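You operate a simulated robot arm through the tools that you are given. There is no shell and no other tool.

You are at the controls of a simulated two-armed robot. One attempt, no reset.

Task
Add the orange from the tray at H23 to the wax machine and wax all three.
Fine: lower the roller; open the feed tap before the two strokes of the dosing lever; then carriage in and out, then roller up again; leave the feed tap open; spill nothing. Where these are worked on the way, their far stop is far enough and under half their travel is too little: wax roller.

Only the result counts: the job must be done as asked and must still hold three seconds after the hand-in. Knocking over, shifting, dropping, spilling or breaking anything else fails it.

Robot
Two 7-joint arms with fingered hands on one trunk that stands fixed in place. Base frame: the origin is at the foot of the trunk, x ahead of it, y to its left, z up. Units: m, rad, N and s.
The left shoulder is at [0.022, 0.163, 1.166], the right one opposite. Payload 4 kg a hand.
The TCP of each hand is the grasp point between the finger pads, 0.036 m short of the fingertips. In the tool frame z runs along the fingers and y along their closing line. The gripper opens to 0.124 m. The gripper's body begins 0.042 m behind the TCP. The gripper is a hand of 4 fingers: y runs from the thumb to the fingers, the wrist lies at [-0.015, -0.099, -0.189] in the tool frame.
Orientation is that of the tool frame in the base frame, as a unit quaternion [x, y, z, w]. With the fingers straight down and the wrist toward the robot, the tool's x, y and z point along [0, 1, 0], [1, 0, 0] and [0, 0, -1] of the base frame.

Tools
- The arms move only by the tool play_rows. It takes "left_rows", "right_rows" or both (then of equal length, played together; a hand with none holds still); each is a list of rows, each a list of 6 numbers: the shift along the base's x, y, z in cm, then the turn, a rotation vector about the base's x, y, z in rad. In form: [[x, y, z, ax, ay, az], ...]. A call has 1 to 20 rows; each row shifts and turns the commanded pose from where the row before left it. A row lasts 0.2 s, in which the tool goes at most 0.05 m and 0.15 rad; a call with a longer step from one row to the next is refused whole. Where a pose cannot be reached the arm comes as near as it can. A force on the tool above 90 N (or 10 N above the force at the start of the call, whichever is more), or a blocked arm, ends the call early, and 0.2 s more pass. In this call time passes only in rows, and 0.2 s behind the last. The reply holds the time, the measured pose of the TCP, the force on the tool along the base axes, the opening and the grip force, in the units named above and with some noise, with the torque about the TCP (base axes, N m) and any sound that the robot's microphone picked up.
- Cameras (640 x 400 px; columns grow to the right, rows downward): "scene" is now at [0.1069, -0.0275, 1.4209]; the picture's right is [-0.29, -0.96, 0.02], its down [-0.30, 0.07, -0.95] and it looks along [0.91, -0.28, -0.31] (base axes); focal length 214 px, centre (320, 200). "left" rides on the left gripper at [-0.075, -0.086, -0.123] in its tool frame; the picture's right is [-0.70, -0.34, 0.63], its down [0.64, -0.68, 0.35] and it looks along [0.32, 0.65, 0.69] (tool axes); focal length 275 px, centre (320, 200). "right" rides on the right gripper at [0.075, -0.086, -0.123] in its tool frame; the picture's right is [-0.70, 0.34, -0.63], its down [-0.64, -0.68, 0.35] and it looks along [-0.32, 0.65, 0.69] (tool axes); focal length 275 px, centre (320, 200). There is no depth. A picture from a camera that has moved, and an enlarged one, comes with that camera's place and axes in the base frame and with its lens.
- snapshot(camera): a new picture of that camera. The clock stands still meanwhile.
- move_column(by): slides the trunk up (or, below 0, down) by that many m; the arms and the scene camera ride with it, the base frame stays. It gives what a move gives, with no picture.
- set_fingers(index, middle, ring, thumb_bend, thumb_turn, hand): sets how far each is bent, from 0 (flat) to 100 (curled in); at 30 the hand is open as for a grip, at 70 the pads meet at the TCP. One left out holds its place. A second passes; each finger stops where it meets its share of the squeeze, and holds until it gets a number again. It is the only way to open and close the hand. It gives what a move gives, with no picture; readings hold the bend of each and the force on the fingers (four entries, about 0 where the hand has none), thumb and palm. thumb_turn goes from beside the hand (0) to across from the fingers (100), as for a grip.
- aim_head(pan, tilt): turns the head with the scene camera to pan (to the left, within 1.501 rad either way) and tilt (down, from -0.506 to 1.204), counted from straight ahead of the robot. It gives what a move gives.
- zoom(camera, box): a new picture of the part [left, top, right, bottom] of that camera's present view, enlarged. The clock stands still meanwhile.
- job_done(): hands the job in; it is judged then, once.

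Places have to be worked out from the pictures, the camera data and where the tool is seen. Open the grippers and draw the arms clear of the work before you hand the job in, unless the task says otherwise.

The tools are called after "Request:" by a JSON object that holds its "op" and its "data". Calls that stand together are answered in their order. play_rows: Moves the arms, as the interface text tells. Its arguments: {"type":"object","properties":{"left_rows":{"type":"array"},"right_rows":{"type":"array"}},"required":[]} The other tools are called the same way: move_column (by) slides the trunk up or down; set_fingers (index, middle, ring, thumb_bend, thumb_turn, hand) moves the fingers one by one; aim_head (pan, tilt) turns the head that bears the scene camera; snapshot (camera) takes a picture; zoom (camera, box) takes an enlarged picture of a part of a camera's view; job_done () hands the job in.

At the start:

```text
t: 0.0
left_tool_pos: [0.8745, -0.0144, 1.335]
left_orientation: [0.707, 0.707, -0.001, 0.0]
left_contact_force: [-0.1, 0.4, 0.2]
left_moment: [0.01, -0.02, 0.02]
left_finger_gap: 0.1235
left_finger_force: 0.0
left_shape: jaw
left_bend: [30.0, 30.0, 30.0, 30.0, 98.0]
left_finger forces: [0.0, 0.1, 0.0, 0.0, 0.0, 0.0]
right_tool_pos: [0.3798, -0.5672, 1.3549]
right_orientation: [0.706, 0.708, 0.0, 0.0]
right_contact_force: [0.2, 0.6, 0.1]
right_moment: [0.01, -0.02, -0.01]
right_finger_gap: 0.1235
right_finger_force: 0.0
right_shape: jaw
right_bend: [30.0, 30.0, 30.0, 30.0, 98.0]
right_finger forces: [0.0, 0.1, 0.0, 0.0, 0.0, 0.0]
trunk travel left (down, up): [-0.325, 0.153]
head pan, tilt: [-0.29, 0.262]
```

scene: 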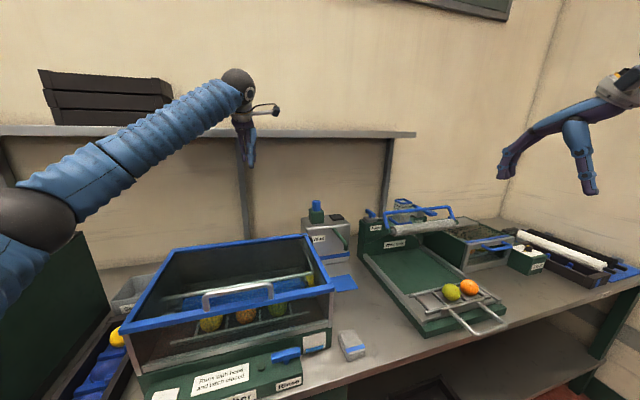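
right: 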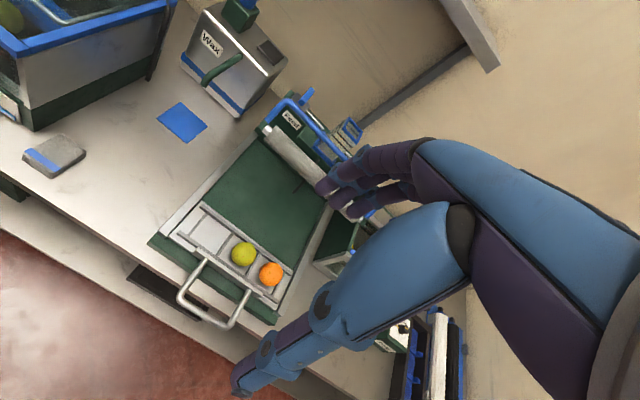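
left: 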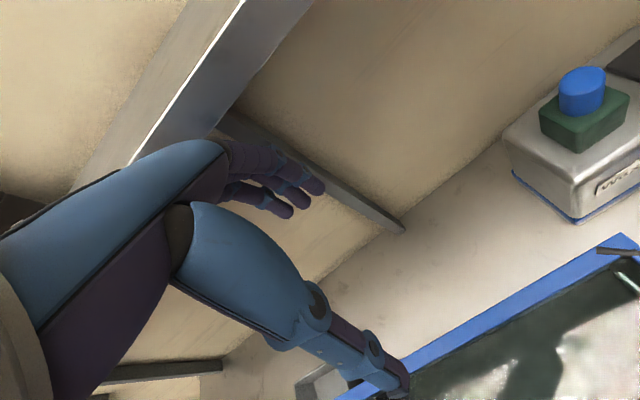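

I begin by looking closely at the scene from several views before moving anything.

Request:
{"op": "zoom", "data": {"camera": "scene", "box": [340, 180, 540, 340]}}

Request:
{"op": "zoom", "data": {"camera": "scene", "box": [100, 220, 380, 400]}}

Request:
{"op": "zoom", "data": {"camera": "scene", "box": [480, 200, 640, 320]}}

Request:
{"op": "zoom", "data": {"camera": "scene", "box": [280, 180, 400, 280]}}

Request:
{"op": "zoom", "data": {"camera": "right", "box": [140, 40, 400, 340]}}

```text
2.50 times, centred on (440, 260) of scene
camera zoom: at [0.1069, -0.0275, 1.4209], right [-0.29, -0.96, 0.02], down [-0.3, 0.07, -0.95], along [0.91, -0.28, -0.31], focal length 536 px, centre (20, 50)
```

zoom: 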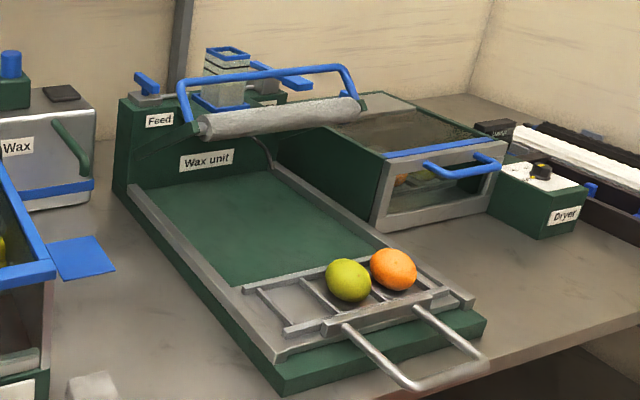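

```text
2.22 times, centred on (240, 310) of scene
camera zoom: at [0.1069, -0.0275, 1.4209], right [-0.29, -0.96, 0.02], down [-0.3, 0.07, -0.95], along [0.91, -0.28, -0.31], focal length 477 px, centre (498, -44)
```

zoom: 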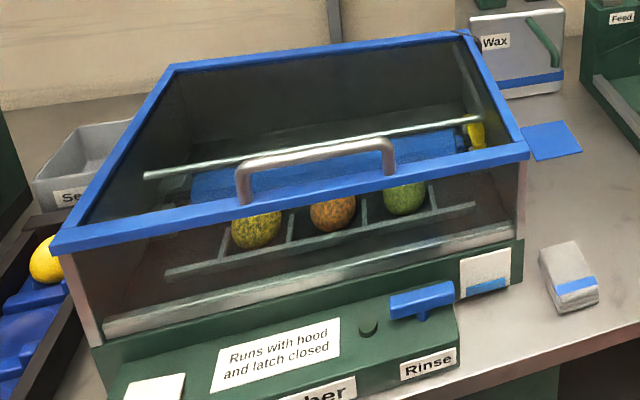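

```text
3.33 times, centred on (560, 260) of scene
camera zoom: at [0.1069, -0.0275, 1.4209], right [-0.29, -0.96, 0.02], down [-0.3, 0.07, -0.95], along [0.91, -0.28, -0.31], focal length 715 px, centre (-480, 0)
```

zoom: 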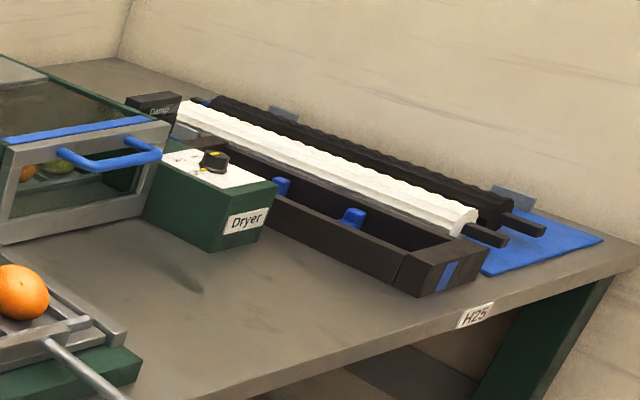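

```text
4.00 times, centred on (340, 230) of scene
camera zoom: at [0.1069, -0.0275, 1.4209], right [-0.29, -0.96, 0.02], down [-0.3, 0.07, -0.95], along [0.91, -0.28, -0.31], focal length 858 px, centre (240, 80)
```

zoom: 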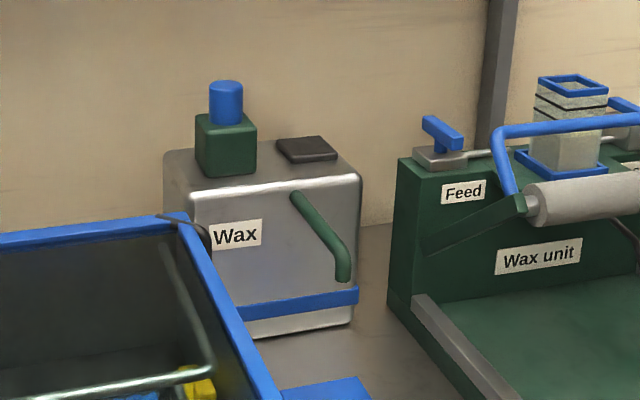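

```text
1.33 times, centred on (270, 190) of right
camera zoom: at [0.2937, -0.4925, 1.4786], right [0.34, -0.7, 0.63], down [-0.68, -0.65, -0.35], along [0.65, -0.31, -0.69], focal length 367 px, centre (387, 213)
```

zoom: 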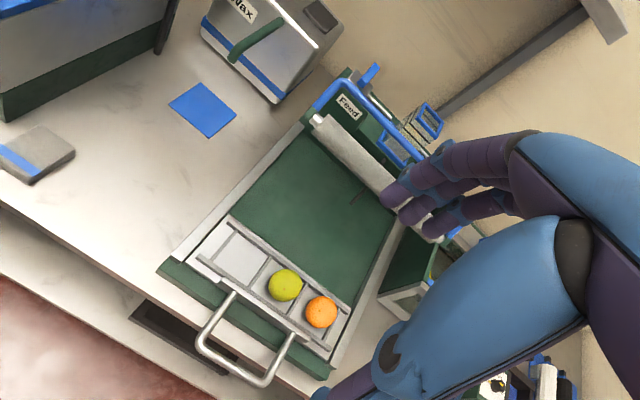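

The wax unit carriage has two fruit and one empty left cell. I turn the head left to find the tray at H23.

Request:
{"op": "aim_head", "data": {"pan": 0.6, "tilt": 0.6}}

Request:
{"op": "snapshot", "data": {"camera": "scene"}}

```text
t: 1.2
left_tool_pos: [0.8759, -0.0139, 1.3343]
left_orientation: [0.708, 0.706, 0.0, 0.0]
left_contact_force: [-0.6, -1.1, -0.7]
left_moment: [0.0, -0.02, 0.02]
left_finger_gap: 0.1236
left_finger_force: 0.0
left_shape: jaw
left_bend: [30.0, 30.0, 30.0, 30.0, 98.0]
left_finger forces: [0.1, 0.0, 0.0, 0.0, 0.0, 0.0]
right_tool_pos: [0.3794, -0.5671, 1.3549]
right_orientation: [0.706, 0.708, 0.0, 0.0]
right_contact_force: [-0.2, -0.2, 0.3]
right_moment: [-0.03, -0.02, 0.0]
right_finger_gap: 0.1234
right_finger_force: 0.1
right_shape: jaw
right_bend: [30.0, 30.0, 30.0, 30.0, 98.0]
right_finger forces: [0.0, 0.0, 0.1, 0.0, 0.0, 0.0]
trunk travel left (down, up): [-0.325, 0.153]
head pan, tilt: [0.6, 0.6]
```

```text
taken
camera scene: at [0.0886, 0.0491, 1.3908], right [0.56, -0.83, -0.03], down [-0.51, -0.32, -0.8], along [0.65, 0.47, -0.6], focal length 214 px, centre (320, 200)
```

scene: 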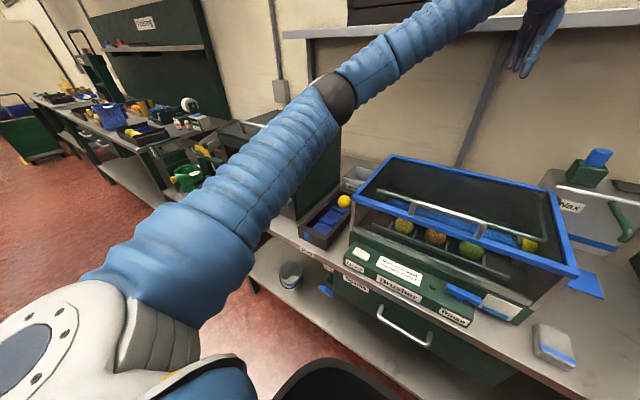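

Request:
{"op": "zoom", "data": {"camera": "scene", "box": [270, 150, 430, 270]}}

Request:
{"op": "zoom", "data": {"camera": "scene", "box": [290, 190, 370, 250]}}

Request:
{"op": "zoom", "data": {"camera": "scene", "box": [20, 80, 220, 210]}}

```text
3.33 times, centred on (350, 210) of scene
camera zoom: at [0.0886, 0.0491, 1.3908], right [0.56, -0.83, -0.03], down [-0.51, -0.32, -0.8], along [0.65, 0.47, -0.6], focal length 715 px, centre (220, 167)
```

zoom: 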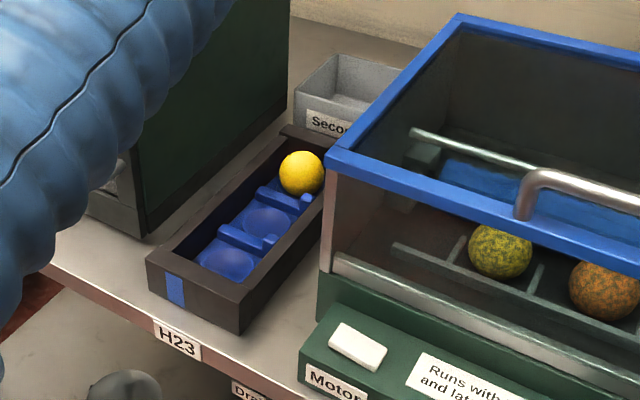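

```text
6.67 times, centred on (330, 220) of scene
camera zoom: at [0.0886, 0.0491, 1.3908], right [0.56, -0.83, -0.03], down [-0.51, -0.32, -0.8], along [0.65, 0.47, -0.6], focal length 1430 px, centre (253, 67)
```

zoom: 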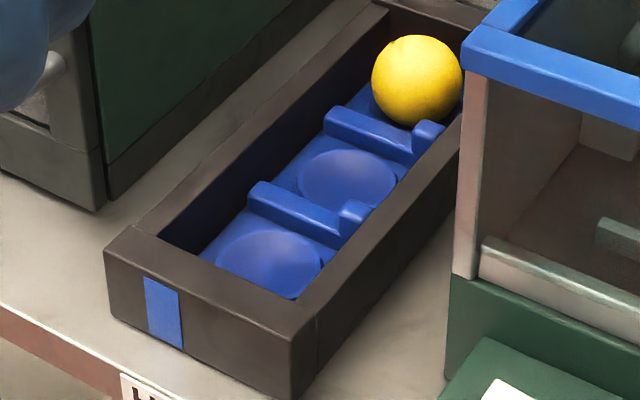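

```text
3.08 times, centred on (120, 145) of scene
camera zoom: at [0.0886, 0.0491, 1.3908], right [0.56, -0.83, -0.03], down [-0.51, -0.32, -0.8], along [0.65, 0.47, -0.6], focal length 660 px, centre (935, 369)
```

zoom: 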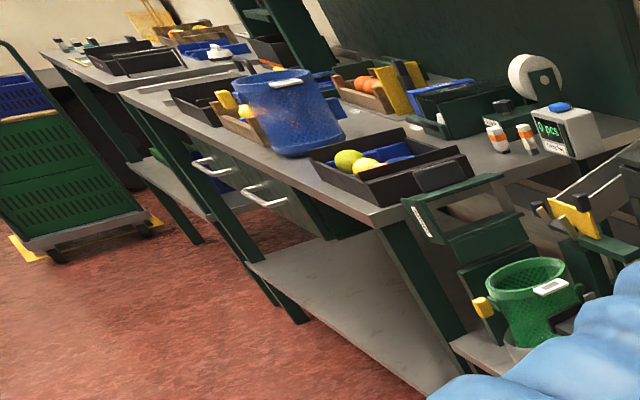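

The "orange" in the H23 tray is the yellow fruit, roughly at (0.68, 0.36, 0.88); the hood's top is at about z 1.03. I swing the left hand, staying high, to above the tray to look with its own camera.

Request:
{"op": "play_rows", "data": {"left_rows": [[-2.1, 3.1, -0.7, 0, 0, 0], [-2.1, 3.1, -0.7, 0, 0, 0], [-2.1, 3.1, -0.7, 0, 0, 0], [-2.1, 3.1, -0.7, 0, 0, 0], [-2.1, 3.1, -0.7, 0, 0, 0], [-2.1, 3.1, -0.7, 0, 0, 0], [-2.1, 3.1, -0.7, 0, 0, 0], [-2.1, 3.1, -0.7, 0, 0, 0], [-2.1, 3.1, -0.7, 0, 0, 0], [-2.1, 3.1, -0.7, 0, 0, 0], [-2.1, 3.1, -0.7, 0, 0, 0], [-2.1, 3.1, -0.7, 0, 0, 0]]}}

Request:
{"op": "snapshot", "data": {"camera": "left"}}

Request:
{"op": "snapshot", "data": {"camera": "scene"}}

```text
t: 3.0
left_tool_pos: [0.6945, 0.157, 1.3401]
left_orientation: [0.737, 0.675, 0.034, 0.0]
left_contact_force: [-6.7, -1.1, 0.8]
left_moment: [0.04, -0.51, -0.03]
left_finger_gap: 0.1241
left_finger_force: 0.1
left_shape: jaw
left_bend: [30.0, 30.0, 30.0, 30.0, 98.0]
left_finger forces: [0.1, 0.0, 0.1, 0.1, 0.0, 0.0]
right_tool_pos: [0.3651, -0.5955, 1.3094]
right_orientation: [0.69, 0.72, 0.042, -0.064]
right_contact_force: [-1.8, 3.3, -2.9]
right_moment: [-0.13, -0.11, -0.04]
right_finger_gap: 0.124
right_finger_force: 0.0
right_shape: jaw
right_bend: [30.0, 30.0, 30.0, 30.0, 98.0]
right_finger forces: [0.0, 0.0, 0.0, 0.0, 0.1, 0.1]
trunk travel left (down, up): [-0.325, 0.153]
head pan, tilt: [0.6, 0.6]
stopped in row 9 (right hand): the arm was blocked; the commanded pose is now the measured one
```

```text
taken
camera left: at [0.5968, 0.0842, 1.4552], right [-0.36, -0.63, -0.68], down [-0.61, 0.72, -0.34], along [0.71, 0.29, -0.65], focal length 275 px, centre (320, 200)
```

left: 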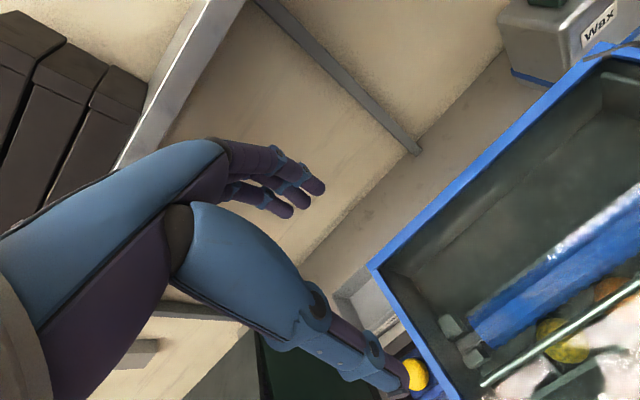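

```text
taken
camera scene: at [0.1692, -0.1694, 1.4075], right [0.39, -0.91, -0.14], down [-0.55, -0.11, -0.83], along [0.74, 0.4, -0.54], focal length 214 px, centre (320, 200)
```

scene: 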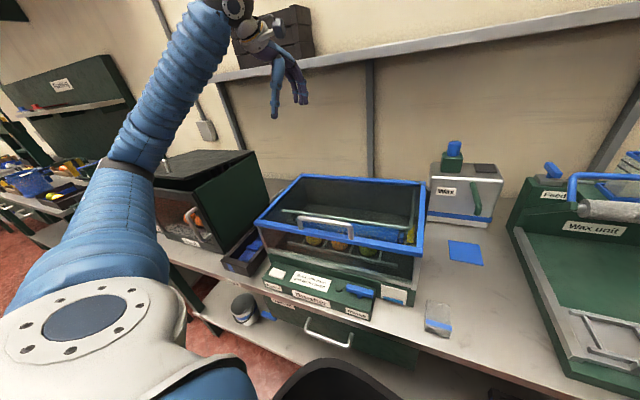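

The trunk leaned to the right and the right arm reported blocked. I look at the right arm to see what it met.

Request:
{"op": "aim_head", "data": {"pan": -0.9, "tilt": 0.5}}

Request:
{"op": "snapshot", "data": {"camera": "scene"}}

Request:
{"op": "snapshot", "data": {"camera": "right"}}

```text
t: 4.6
left_tool_pos: [0.6742, 0.3149, 1.2666]
left_orientation: [0.692, 0.722, -0.015, 0.015]
left_contact_force: [0.5, -0.1, 0.0]
left_moment: [-0.08, -0.02, -0.03]
left_finger_gap: 0.1241
left_finger_force: 0.1
left_shape: jaw
left_bend: [30.0, 30.0, 30.0, 30.0, 98.0]
left_finger forces: [0.1, 0.0, 0.0, 0.0, 0.0, 0.0]
right_tool_pos: [0.3906, -0.4947, 1.3532]
right_orientation: [0.689, 0.724, -0.012, 0.0]
right_contact_force: [0.2, -0.8, 0.2]
right_moment: [0.02, -0.01, -0.02]
right_finger_gap: 0.1241
right_finger_force: 0.1
right_shape: jaw
right_bend: [30.0, 30.0, 30.0, 30.0, 98.0]
right_finger forces: [0.0, 0.1, 0.0, 0.0, 0.0, 0.0]
trunk travel left (down, up): [-0.325, 0.153]
head pan, tilt: [-0.901, 0.499]
```

```text
taken
camera scene: at [0.0715, -0.0652, 1.4009], right [-0.78, -0.62, 0.05], down [-0.35, 0.37, -0.86], along [0.51, -0.69, -0.51], focal length 214 px, centre (320, 200)
```

scene: 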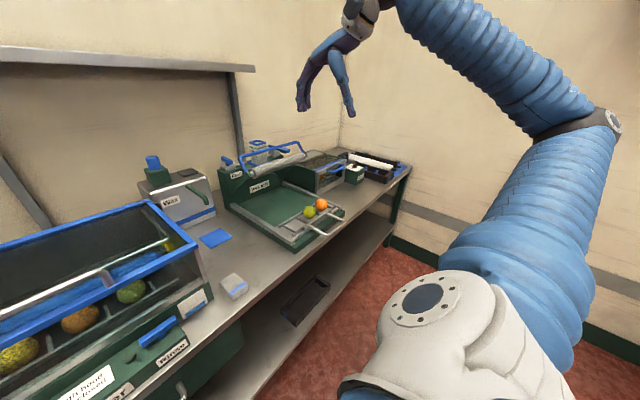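

```text
taken
camera right: at [0.303, -0.4207, 1.477], right [0.38, -0.67, 0.64], down [-0.66, -0.68, -0.32], along [0.65, -0.3, -0.7], focal length 275 px, centre (320, 200)
```

right: 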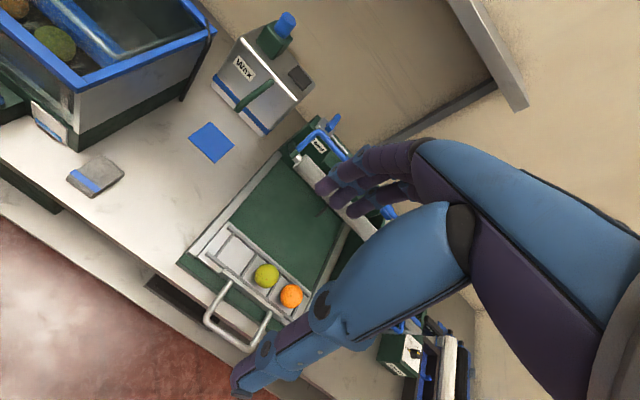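

After settling, the left hand is at (0.67, 0.31, 1.27) and the right at (0.39, -0.49, 1.35); the trunk sways with fast motion, so I'll move gently. I wait a moment and look again with the left camera.

Request:
{"op": "play_rows", "data": {"left_rows": [[0, 0, 0, 0, 0, 0], [0, 0, 0, 0, 0, 0], [0, 0, 0, 0, 0, 0], [0, 0, 0, 0, 0, 0], [0, 0, 0, 0, 0, 0]]}}

Request:
{"op": "snapshot", "data": {"camera": "left"}}

Request:
{"op": "aim_head", "data": {"pan": 0.5, "tilt": 0.6}}

Request:
{"op": "snapshot", "data": {"camera": "scene"}}

```text
t: 5.8
left_tool_pos: [0.6684, 0.3045, 1.2695]
left_orientation: [0.692, 0.722, -0.011, 0.014]
left_contact_force: [-0.1, 0.1, -0.2]
left_moment: [0.0, -0.02, 0.02]
left_finger_gap: 0.1238
left_finger_force: 0.1
left_shape: jaw
left_bend: [30.0, 30.0, 30.0, 30.0, 98.0]
left_finger forces: [0.0, 0.0, 0.0, 0.1, 0.0, 0.0]
right_tool_pos: [0.3894, -0.5022, 1.3508]
right_orientation: [0.687, 0.727, -0.01, -0.001]
right_contact_force: [0.1, -0.1, -0.4]
right_moment: [0.01, -0.03, -0.03]
right_finger_gap: 0.1242
right_finger_force: 0.0
right_shape: jaw
right_bend: [30.0, 30.0, 30.0, 30.0, 98.0]
right_finger forces: [0.0, 0.1, 0.0, 0.0, 0.0, 0.0]
trunk travel left (down, up): [-0.325, 0.153]
head pan, tilt: [-0.901, 0.499]
```

```text
taken
camera left: at [0.5851, 0.2304, 1.3955], right [-0.31, -0.73, -0.61], down [-0.71, 0.6, -0.37], along [0.64, 0.32, -0.7], focal length 275 px, centre (320, 200)
```

left: 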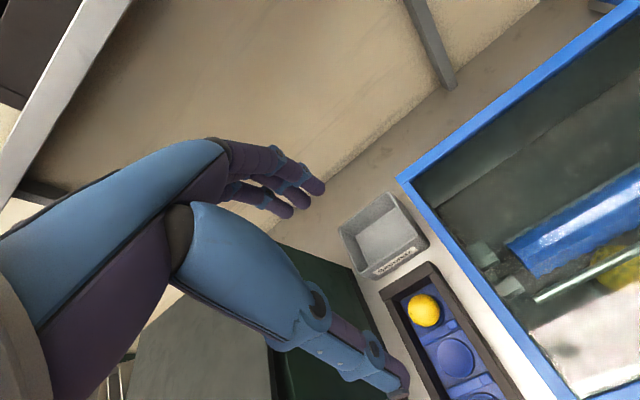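

```text
t: 7.3
left_tool_pos: [0.6687, 0.3054, 1.2698]
left_orientation: [0.692, 0.722, -0.012, 0.014]
left_contact_force: [0.1, -0.8, -0.3]
left_moment: [0.04, 0.04, 0.0]
left_finger_gap: 0.1241
left_finger_force: 0.0
left_shape: jaw
left_bend: [30.0, 30.0, 30.0, 30.0, 98.0]
left_finger forces: [0.0, 0.0, 0.0, 0.1, 0.0, 0.1]
right_tool_pos: [0.3902, -0.4994, 1.3524]
right_orientation: [0.687, 0.727, -0.01, -0.001]
right_contact_force: [-0.8, 0.0, 0.1]
right_moment: [-0.04, 0.03, 0.02]
right_finger_gap: 0.1241
right_finger_force: 0.2
right_shape: jaw
right_bend: [30.0, 30.0, 30.0, 30.0, 98.0]
right_finger forces: [0.1, 0.0, 0.0, 0.0, 0.0, 0.1]
trunk travel left (down, up): [-0.325, 0.153]
head pan, tilt: [0.499, 0.6]
```

```text
taken
camera scene: at [0.0932, 0.0417, 1.3905], right [0.48, -0.88, -0.03], down [-0.54, -0.27, -0.8], along [0.69, 0.39, -0.61], focal length 214 px, centre (320, 200)
```

scene: 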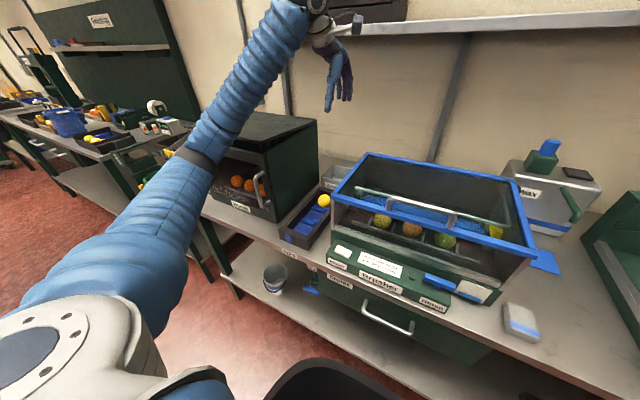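

I zoom in on the fruit and tray from both cameras to judge gripping room.

Request:
{"op": "zoom", "data": {"camera": "left", "box": [340, 240, 540, 400]}}

Request:
{"op": "zoom", "data": {"camera": "scene", "box": [270, 170, 370, 250]}}

```text
2.50 times, centred on (440, 320) of left
camera zoom: at [0.5852, 0.2315, 1.3953], right [-0.31, -0.73, -0.61], down [-0.71, 0.6, -0.37], along [0.64, 0.32, -0.7], focal length 688 px, centre (20, -100)
```

zoom: 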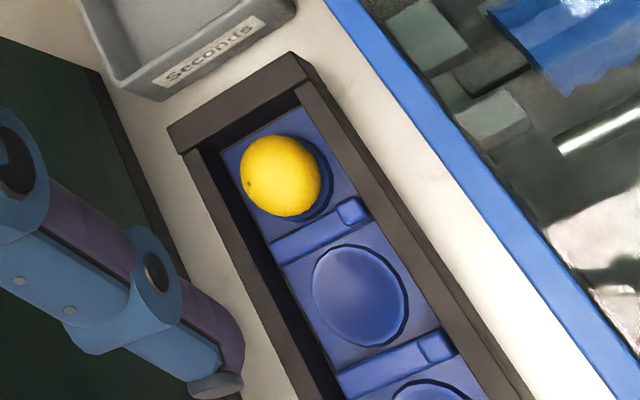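

```text
5.00 times, centred on (320, 210) of scene
camera zoom: at [0.0932, 0.0417, 1.3905], right [0.48, -0.88, -0.03], down [-0.54, -0.27, -0.8], along [0.69, 0.39, -0.61], focal length 1072 px, centre (320, 150)
```

zoom: 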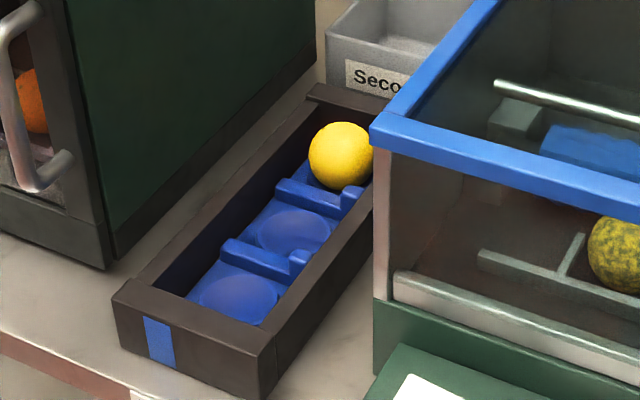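

I triangulate the fruit at about (0.705, 0.37, 0.855) with radius ≈0.029, and the tray rim at z≈0.878. I bring the left hand gently above it and straighten it.

Request:
{"op": "play_rows", "data": {"left_rows": [[0.26, 0.47, -1.3, 0.0025, 0.0004, -0.003], [0.26, 0.47, -1.3, 0.0025, 0.0004, -0.003], [0.26, 0.47, -1.3, 0.0025, 0.0004, -0.003], [0.26, 0.47, -1.3, 0.0025, 0.0004, -0.003], [0.26, 0.47, -1.3, 0.0025, 0.0004, -0.003], [0.26, 0.47, -1.3, 0.0025, 0.0004, -0.003], [0.26, 0.47, -1.3, 0.0025, 0.0004, -0.003], [0.26, 0.47, -1.3, 0.0025, 0.0004, -0.003], [0.26, 0.47, -1.3, 0.0025, 0.0004, -0.003], [0.26, 0.47, -1.3, 0.0025, 0.0004, -0.003], [0.26, 0.47, -1.3, 0.0025, 0.0004, -0.003], [0.26, 0.47, -1.3, 0.0025, 0.0004, -0.003], [0.26, 0.47, -1.3, 0.0025, 0.0004, -0.003], [0.26, 0.47, -1.3, 0.0025, 0.0004, -0.003]]}}

Request:
{"op": "snapshot", "data": {"camera": "left"}}

Request:
{"op": "zoom", "data": {"camera": "scene", "box": [220, 90, 420, 250]}}

```text
t: 10.3
left_tool_pos: [0.7036, 0.3706, 1.0864]
left_orientation: [0.706, 0.708, -0.001, 0.001]
left_contact_force: [0.1, 0.5, 0.5]
left_moment: [-0.02, -0.03, -0.01]
left_finger_gap: 0.1242
left_finger_force: 0.0
left_shape: jaw
left_bend: [30.0, 30.0, 30.0, 30.0, 98.0]
left_finger forces: [0.1, 0.1, 0.0, 0.0, 0.1, 0.0]
right_tool_pos: [0.3902, -0.4998, 1.3533]
right_orientation: [0.686, 0.727, -0.011, -0.001]
right_contact_force: [0.1, 0.3, -0.3]
right_moment: [0.03, 0.01, 0.02]
right_finger_gap: 0.124
right_finger_force: 0.0
right_shape: jaw
right_bend: [30.0, 30.0, 30.0, 30.0, 98.0]
right_finger forces: [0.0, 0.0, 0.0, 0.1, 0.1, 0.1]
trunk travel left (down, up): [-0.325, 0.153]
head pan, tilt: [0.499, 0.6]
```

```text
taken
camera left: at [0.6185, 0.297, 1.2101], right [-0.34, -0.7, -0.63], down [-0.68, 0.64, -0.35], along [0.65, 0.31, -0.69], focal length 275 px, centre (320, 200)
```

left: 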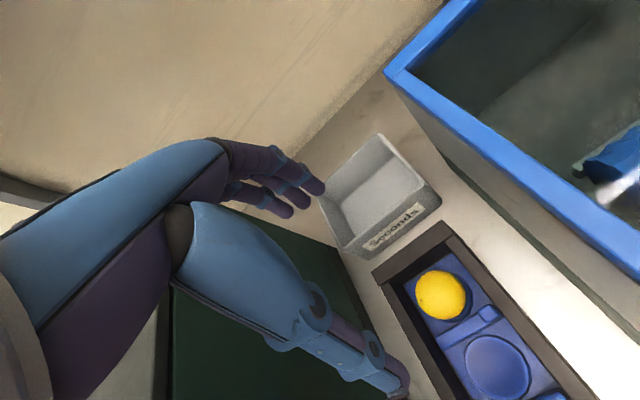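

```text
2.50 times, centred on (320, 170) of scene
camera zoom: at [0.0932, 0.0419, 1.3905], right [0.48, -0.88, -0.03], down [-0.54, -0.27, -0.8], along [0.69, 0.4, -0.61], focal length 536 px, centre (320, 275)
```

zoom: 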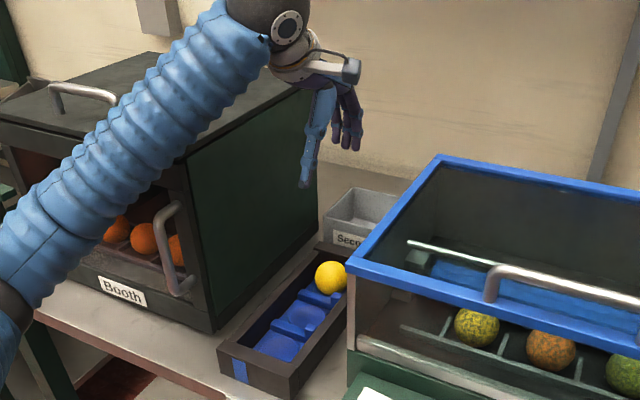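

Motion is stable at this pace, and the hand is upright above the fruit. I zoom for the clearances around the fruit.

Request:
{"op": "zoom", "data": {"camera": "left", "box": [350, 210, 550, 370]}}

Request:
{"op": "zoom", "data": {"camera": "scene", "box": [300, 100, 350, 180]}}

```text
2.50 times, centred on (450, 290) of left
camera zoom: at [0.6185, 0.297, 1.2101], right [-0.34, -0.7, -0.63], down [-0.68, 0.64, -0.35], along [0.65, 0.31, -0.69], focal length 688 px, centre (-5, -25)
```

zoom: 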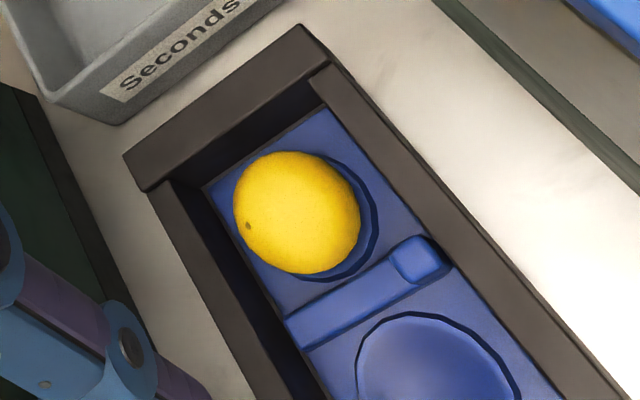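

```text
5.00 times, centred on (325, 140) of scene
camera zoom: at [0.0932, 0.0419, 1.3905], right [0.48, -0.88, -0.03], down [-0.54, -0.27, -0.8], along [0.69, 0.4, -0.61], focal length 1072 px, centre (295, 500)
```

zoom: 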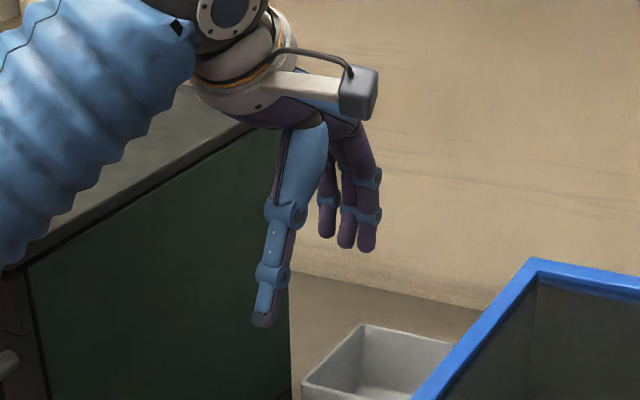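

Clearances: tray inside ≈0.092 m wide (y 0.319–0.410), end wall at x≈0.743. I descend straight down 8 cm to get a parallax fix on the fruit and rim heights.

Request:
{"op": "play_rows", "data": {"left_rows": [[0, 0, -1.4, 0, 0, 0], [0, 0, -1.4, 0, 0, 0], [0, 0, -1.4, 0, 0, 0], [0, 0, -1.4, 0, 0, 0], [0, 0, -1.4, 0, 0, 0], [0, 0, -1.4, 0, 0, 0]]}}

Request:
{"op": "zoom", "data": {"camera": "left", "box": [350, 210, 550, 370]}}

Request:
{"op": "zoom", "data": {"camera": "scene", "box": [220, 90, 420, 250]}}

```text
t: 11.9
left_tool_pos: [0.6934, 0.3542, 1.0229]
left_orientation: [0.715, 0.699, 0.014, 0.008]
left_contact_force: [-0.9, 0.1, -0.2]
left_moment: [-0.01, 0.0, 0.01]
left_finger_gap: 0.124
left_finger_force: 0.0
left_shape: jaw
left_bend: [30.0, 30.0, 30.0, 30.0, 98.0]
left_finger forces: [0.0, 0.0, 0.1, 0.0, 0.0, 0.0]
right_tool_pos: [0.374, -0.5103, 1.3533]
right_orientation: [0.687, 0.726, -0.004, 0.001]
right_contact_force: [-1.1, -0.5, 1.3]
right_moment: [-0.01, -0.05, -0.01]
right_finger_gap: 0.124
right_finger_force: 0.1
right_shape: jaw
right_bend: [30.0, 30.0, 30.0, 30.0, 98.0]
right_finger forces: [0.0, 0.1, 0.1, 0.0, 0.0, 0.0]
trunk travel left (down, up): [-0.325, 0.153]
head pan, tilt: [0.499, 0.6]
stopped in row 6 (left hand): the arm was blocked; the commanded pose is now the measured one
```

```text
2.50 times, centred on (450, 290) of left
camera zoom: at [0.6006, 0.2799, 1.1432], right [-0.33, -0.68, -0.65], down [-0.66, 0.66, -0.36], along [0.68, 0.31, -0.67], focal length 688 px, centre (-5, -25)
```

zoom: 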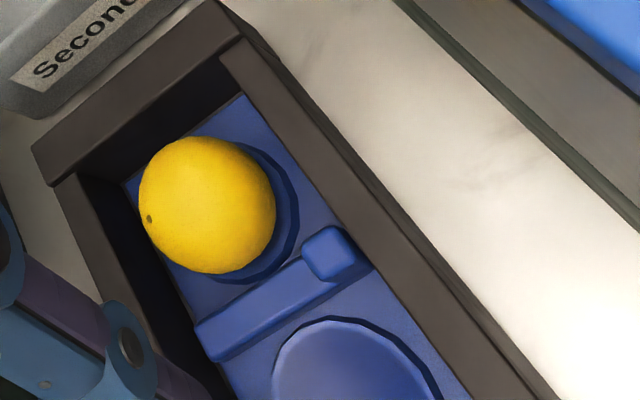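

```text
2.50 times, centred on (320, 170) of scene
camera zoom: at [0.0716, 0.0348, 1.391], right [0.48, -0.88, -0.03], down [-0.53, -0.27, -0.8], along [0.7, 0.4, -0.59], focal length 536 px, centre (320, 275)
```

zoom: 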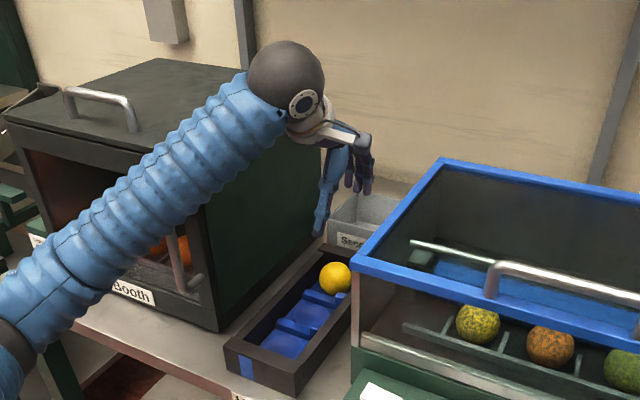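

The left arm reported blocked with almost no tool force; perhaps its forearm or elbow meets the Booth. I look toward the left elbow.

Request:
{"op": "aim_head", "data": {"pan": 0.95, "tilt": 0.75}}

Request:
{"op": "snapshot", "data": {"camera": "scene"}}

```text
t: 12.8
left_tool_pos: [0.6922, 0.3517, 1.022]
left_orientation: [0.715, 0.699, 0.014, 0.007]
left_contact_force: [-0.9, 0.3, 0.5]
left_moment: [0.0, 0.01, -0.01]
left_finger_gap: 0.1241
left_finger_force: 0.0
left_shape: jaw
left_bend: [30.0, 30.0, 30.0, 30.0, 98.0]
left_finger forces: [0.0, 0.1, 0.0, 0.0, 0.0, 0.0]
right_tool_pos: [0.3735, -0.512, 1.3542]
right_orientation: [0.688, 0.726, -0.003, 0.001]
right_contact_force: [-0.2, -0.3, -0.9]
right_moment: [-0.03, 0.0, 0.0]
right_finger_gap: 0.1241
right_finger_force: 0.1
right_shape: jaw
right_bend: [30.0, 30.0, 30.0, 30.0, 98.0]
right_finger forces: [0.0, 0.0, 0.1, 0.0, 0.1, 0.1]
trunk travel left (down, up): [-0.325, 0.153]
head pan, tilt: [0.949, 0.75]
```

```text
taken
camera scene: at [0.0423, 0.0591, 1.3807], right [0.82, -0.58, -0.04], down [-0.42, -0.55, -0.72], along [0.39, 0.6, -0.7], focal length 214 px, centre (320, 200)
```

scene: 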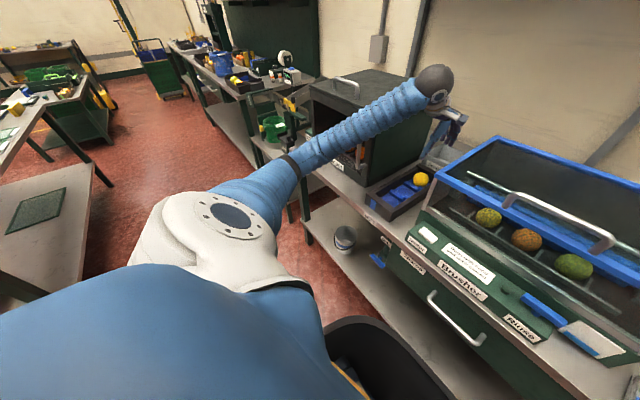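

The elbow sits low-left beside the Booth front. I zoom in to see where the forearm touches.

Request:
{"op": "zoom", "data": {"camera": "scene", "box": [270, 50, 470, 210]}}

Request:
{"op": "zoom", "data": {"camera": "scene", "box": [320, 100, 400, 180]}}

Request:
{"op": "snapshot", "data": {"camera": "right"}}

```text
2.50 times, centred on (370, 130) of scene
camera zoom: at [0.0423, 0.0591, 1.3807], right [0.82, -0.58, -0.04], down [-0.42, -0.55, -0.72], along [0.39, 0.6, -0.7], focal length 536 px, centre (195, 375)
```

zoom: 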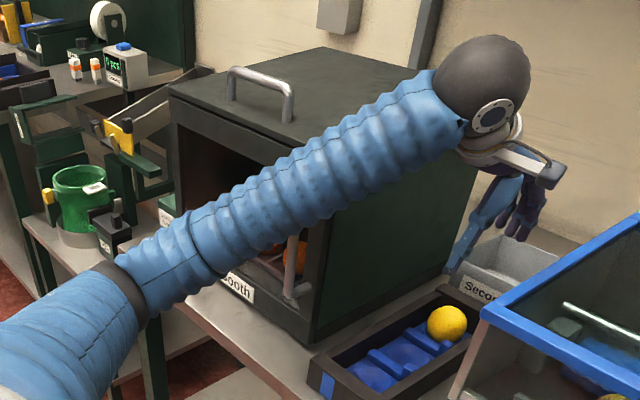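

```text
5.00 times, centred on (360, 140) of scene
camera zoom: at [0.0423, 0.0591, 1.3807], right [0.82, -0.58, -0.04], down [-0.42, -0.55, -0.72], along [0.39, 0.6, -0.7], focal length 1072 px, centre (120, 500)
```

zoom: 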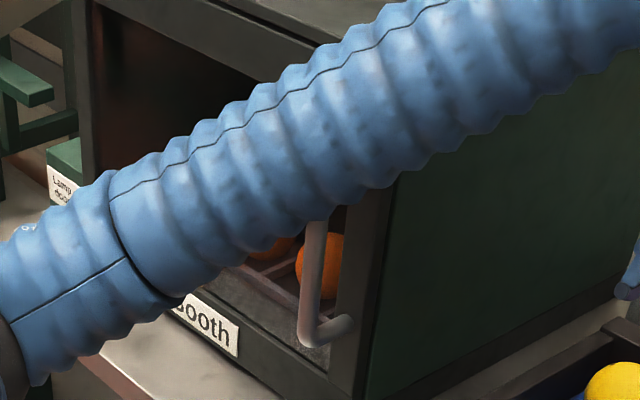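

```text
taken
camera right: at [0.2846, -0.4397, 1.4775], right [0.38, -0.67, 0.64], down [-0.65, -0.68, -0.34], along [0.66, -0.28, -0.69], focal length 275 px, centre (320, 200)
```

right: 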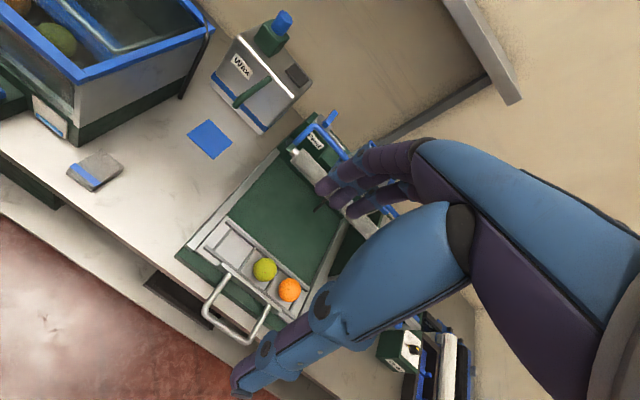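

The trunk was pushed back and right, so the forearm is probably leaning on the Booth handle/corner. I back the left hand up and rightward off it.

Request:
{"op": "play_rows", "data": {"left_rows": [[0, 0, 1.2, 0, 0, 0], [0, 0, 1.2, 0, 0, 0], [0, 0, 1.2, 0, 0, 0], [0, 0, 1.2, 0, 0, 0], [0, 0, 1.2, 0, 0, 0], [0, 0, 0, 0, 0, 0], [0, 0, 0, 0, 0, 0]]}}

Request:
{"op": "snapshot", "data": {"camera": "scene"}}

```text
t: 14.4
left_tool_pos: [0.6892, 0.3546, 1.0848]
left_orientation: [0.714, 0.7, 0.014, 0.009]
left_contact_force: [-0.7, -0.2, 0.3]
left_moment: [-0.02, 0.03, 0.0]
left_finger_gap: 0.1239
left_finger_force: 0.1
left_shape: jaw
left_bend: [30.0, 30.0, 30.0, 30.0, 98.0]
left_finger forces: [0.1, 0.0, 0.1, 0.1, 0.0, 0.1]
right_tool_pos: [0.3713, -0.5073, 1.3562]
right_orientation: [0.688, 0.726, -0.004, 0.003]
right_contact_force: [-0.4, -0.7, -0.6]
right_moment: [0.03, -0.01, -0.02]
right_finger_gap: 0.1239
right_finger_force: 0.0
right_shape: jaw
right_bend: [30.0, 30.0, 30.0, 30.0, 98.0]
right_finger forces: [0.0, 0.0, 0.0, 0.1, 0.0, 0.0]
trunk travel left (down, up): [-0.325, 0.153]
head pan, tilt: [0.949, 0.75]
```

```text
taken
camera scene: at [0.036, 0.0629, 1.3807], right [0.82, -0.57, -0.04], down [-0.42, -0.56, -0.72], along [0.39, 0.6, -0.7], focal length 214 px, centre (320, 200)
```

scene: 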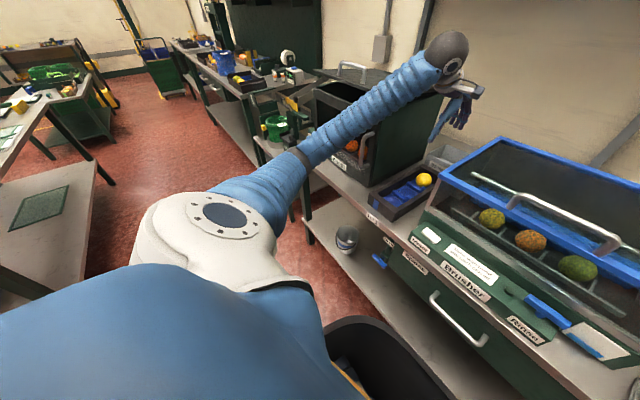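

The trunk stays offset by ~3 cm backwards. I raise the column by 0.10 m to lift elbow and forearm, and watch how it behaves.

Request:
{"op": "move_column", "data": {"by": 0.1}}

Request:
{"op": "aim_head", "data": {"pan": 0.6, "tilt": 0.6}}

Request:
{"op": "snapshot", "data": {"camera": "scene"}}

```text
t: 15.8
left_tool_pos: [0.7059, 0.3628, 1.1679]
left_orientation: [0.711, 0.703, 0.003, 0.003]
left_contact_force: [-0.8, -0.7, 0.4]
left_moment: [0.01, -0.05, -0.01]
left_finger_gap: 0.124
left_finger_force: 0.1
left_shape: jaw
left_bend: [30.0, 30.0, 30.0, 30.0, 98.0]
left_finger forces: [0.0, 0.0, 0.1, 0.0, 0.0, 0.0]
right_tool_pos: [0.3899, -0.504, 1.4528]
right_orientation: [0.688, 0.726, -0.011, -0.001]
right_contact_force: [-0.2, -0.1, 0.7]
right_moment: [0.0, 0.0, 0.0]
right_finger_gap: 0.1239
right_finger_force: 0.1
right_shape: jaw
right_bend: [30.0, 30.0, 30.0, 30.0, 98.0]
right_finger forces: [0.1, 0.1, 0.0, 0.0, 0.0, 0.0]
trunk travel left (down, up): [-0.425, 0.053]
head pan, tilt: [0.949, 0.75]
```

```text
t: 16.6
left_tool_pos: [0.7079, 0.3607, 1.1676]
left_orientation: [0.713, 0.702, 0.003, 0.003]
left_contact_force: [-0.7, -1.0, 0.1]
left_moment: [0.01, -0.01, 0.03]
left_finger_gap: 0.124
left_finger_force: 0.2
left_shape: jaw
left_bend: [30.0, 30.0, 30.0, 30.0, 98.0]
left_finger forces: [0.1, 0.0, 0.0, 0.0, 0.0, 0.1]
right_tool_pos: [0.3916, -0.5042, 1.4512]
right_orientation: [0.688, 0.725, -0.011, -0.002]
right_contact_force: [-0.2, 0.8, 0.5]
right_moment: [-0.01, 0.01, -0.03]
right_finger_gap: 0.124
right_finger_force: 0.1
right_shape: jaw
right_bend: [30.0, 30.0, 30.0, 30.0, 98.0]
right_finger forces: [0.1, 0.0, 0.0, 0.0, 0.1, 0.0]
trunk travel left (down, up): [-0.425, 0.053]
head pan, tilt: [0.6, 0.6]
```

```text
taken
camera scene: at [0.0663, 0.0484, 1.4972], right [0.57, -0.82, 0.0], down [-0.47, -0.32, -0.82], along [0.68, 0.47, -0.57], focal length 214 px, centre (320, 200)
```

scene: 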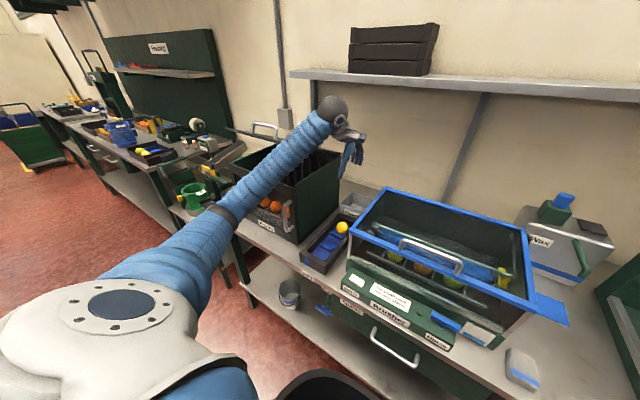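

The trunk still leans back about 0.03 rad, suggesting something still pushes on the left arm. I zoom to inspect the forearm–Booth area.

Request:
{"op": "zoom", "data": {"camera": "scene", "box": [200, 80, 400, 240]}}

Request:
{"op": "zoom", "data": {"camera": "scene", "box": [0, 180, 260, 400]}}

Request:
{"op": "snapshot", "data": {"camera": "left"}}

```text
2.50 times, centred on (300, 160) of scene
camera zoom: at [0.0663, 0.0484, 1.4972], right [0.57, -0.82, 0.0], down [-0.47, -0.32, -0.82], along [0.68, 0.47, -0.57], focal length 536 px, centre (370, 300)
```

zoom: 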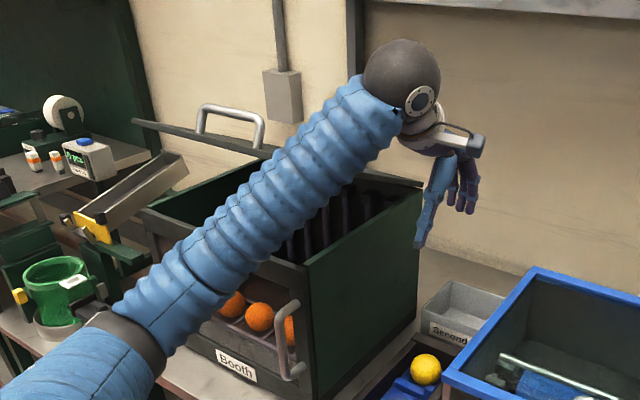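

```text
1.82 times, centred on (130, 290) of scene
camera zoom: at [0.0663, 0.0484, 1.4972], right [0.57, -0.82, 0.0], down [-0.47, -0.32, -0.82], along [0.68, 0.47, -0.57], focal length 390 px, centre (666, 36)
```

zoom: 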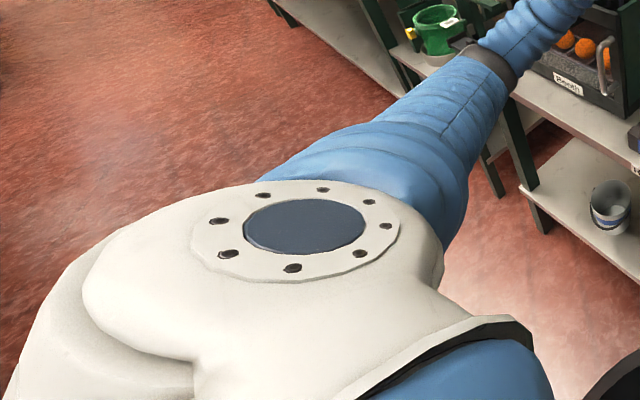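

```text
taken
camera left: at [0.6188, 0.288, 1.2907], right [-0.34, -0.69, -0.64], down [-0.67, 0.65, -0.35], along [0.66, 0.31, -0.69], focal length 275 px, centre (320, 200)
```

left: 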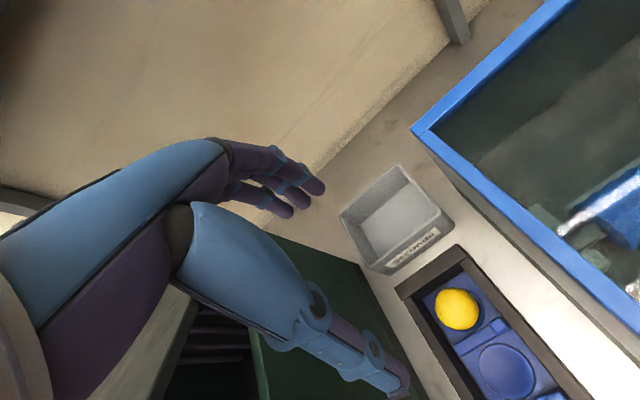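

The Booth's lid now looks lifted — the forearm may have hooked its edge. I examine this closely before moving anything.

Request:
{"op": "zoom", "data": {"camera": "scene", "box": [235, 110, 345, 200]}}

Request:
{"op": "zoom", "data": {"camera": "left", "box": [0, 240, 320, 400]}}

```text
4.44 times, centred on (290, 155) of scene
camera zoom: at [0.0663, 0.0484, 1.4972], right [0.57, -0.82, 0.0], down [-0.47, -0.32, -0.82], along [0.68, 0.47, -0.57], focal length 953 px, centre (453, 400)
```

zoom: 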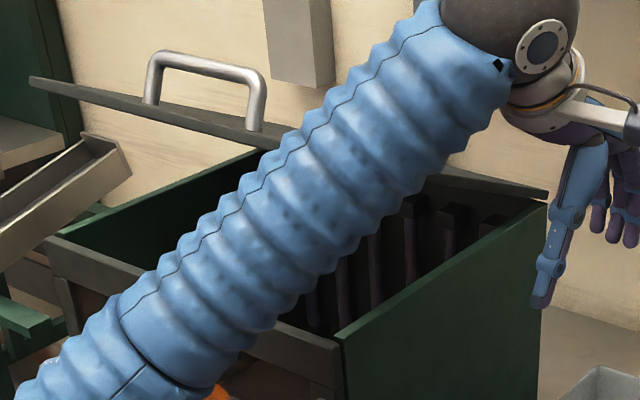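

```text
2.00 times, centred on (160, 320) of left
camera zoom: at [0.6188, 0.288, 1.2907], right [-0.34, -0.69, -0.64], down [-0.67, 0.65, -0.35], along [0.66, 0.31, -0.69], focal length 551 px, centre (640, -40)
```

zoom: 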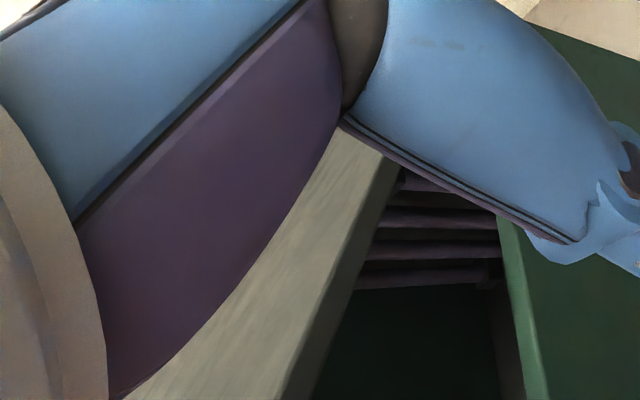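

The lid appears to rest on the far side of my forearm, lifted by it. I reverse the motion gently so that it closes: column back down first.

Request:
{"op": "move_column", "data": {"by": -0.1}}

Request:
{"op": "zoom", "data": {"camera": "scene", "box": [200, 60, 400, 220]}}

```text
t: 17.9
left_tool_pos: [0.6887, 0.3558, 1.0837]
left_orientation: [0.714, 0.7, 0.013, 0.009]
left_contact_force: [-0.2, -0.8, 0.7]
left_moment: [0.03, -0.04, -0.02]
left_finger_gap: 0.1239
left_finger_force: 0.0
left_shape: jaw
left_bend: [30.0, 30.0, 30.0, 30.0, 98.0]
left_finger forces: [0.1, 0.0, 0.1, 0.0, 0.1, 0.0]
right_tool_pos: [0.3709, -0.5067, 1.3565]
right_orientation: [0.688, 0.726, -0.004, 0.003]
right_contact_force: [-0.5, -0.3, -0.1]
right_moment: [-0.03, -0.05, -0.01]
right_finger_gap: 0.1238
right_finger_force: 0.1
right_shape: jaw
right_bend: [30.0, 30.0, 30.0, 30.0, 98.0]
right_finger forces: [0.0, 0.1, 0.0, 0.0, 0.0, 0.0]
trunk travel left (down, up): [-0.325, 0.153]
head pan, tilt: [0.6, 0.6]
```

```text
2.50 times, centred on (300, 140) of scene
camera zoom: at [0.0591, 0.0507, 1.3925], right [0.58, -0.81, -0.03], down [-0.49, -0.33, -0.81], along [0.65, 0.48, -0.59], focal length 536 px, centre (370, 350)
```

zoom: 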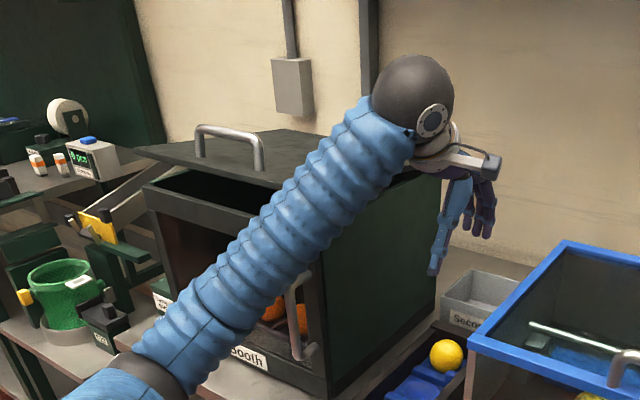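

The lid followed down, confirming it rests on my forearm. I lower the left hand slowly to let it close.

Request:
{"op": "play_rows", "data": {"left_rows": [[0, 0, -0.8, 0, 0, 0], [0, 0, -0.8, 0, 0, 0], [0, 0, -0.8, 0, 0, 0], [0, 0, -0.8, 0, 0, 0], [0, 0, -0.8, 0, 0, 0], [0, 0, -0.8, 0, 0, 0], [0, 0, 0, 0, 0, 0]]}}

Request:
{"op": "zoom", "data": {"camera": "scene", "box": [200, 60, 400, 220]}}

```text
t: 19.7
left_tool_pos: [0.6937, 0.3585, 1.0476]
left_orientation: [0.712, 0.702, 0.021, 0.017]
left_contact_force: [1.2, -0.3, -0.7]
left_moment: [-0.05, 0.02, 0.02]
left_finger_gap: 0.124
left_finger_force: 0.1
left_shape: jaw
left_bend: [30.0, 30.0, 30.0, 30.0, 98.0]
left_finger forces: [0.0, 0.1, 0.0, 0.1, 0.1, 0.0]
right_tool_pos: [0.3697, -0.512, 1.3558]
right_orientation: [0.69, 0.724, -0.004, 0.003]
right_contact_force: [-1.2, -0.4, 0.5]
right_moment: [0.02, -0.05, -0.04]
right_finger_gap: 0.1241
right_finger_force: 0.0
right_shape: jaw
right_bend: [30.0, 30.0, 30.0, 30.0, 98.0]
right_finger forces: [0.0, 0.1, 0.0, 0.1, 0.2, 0.0]
trunk travel left (down, up): [-0.325, 0.153]
head pan, tilt: [0.6, 0.6]
stopped in row 7 (left hand): the arm was blocked; the commanded pose is now the measured one
```

```text
2.50 times, centred on (300, 140) of scene
camera zoom: at [0.0593, 0.0532, 1.3911], right [0.58, -0.81, -0.03], down [-0.49, -0.33, -0.81], along [0.65, 0.48, -0.59], focal length 536 px, centre (370, 350)
```

zoom: 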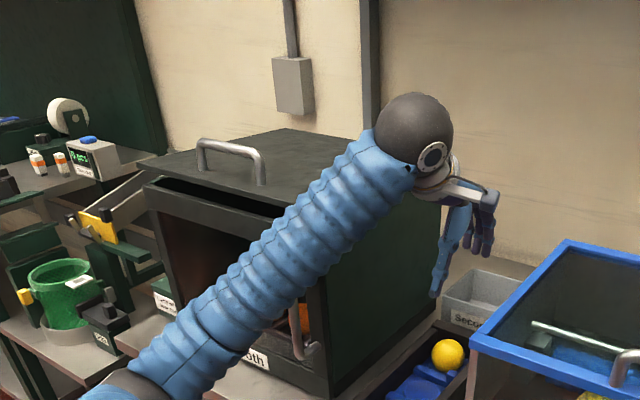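

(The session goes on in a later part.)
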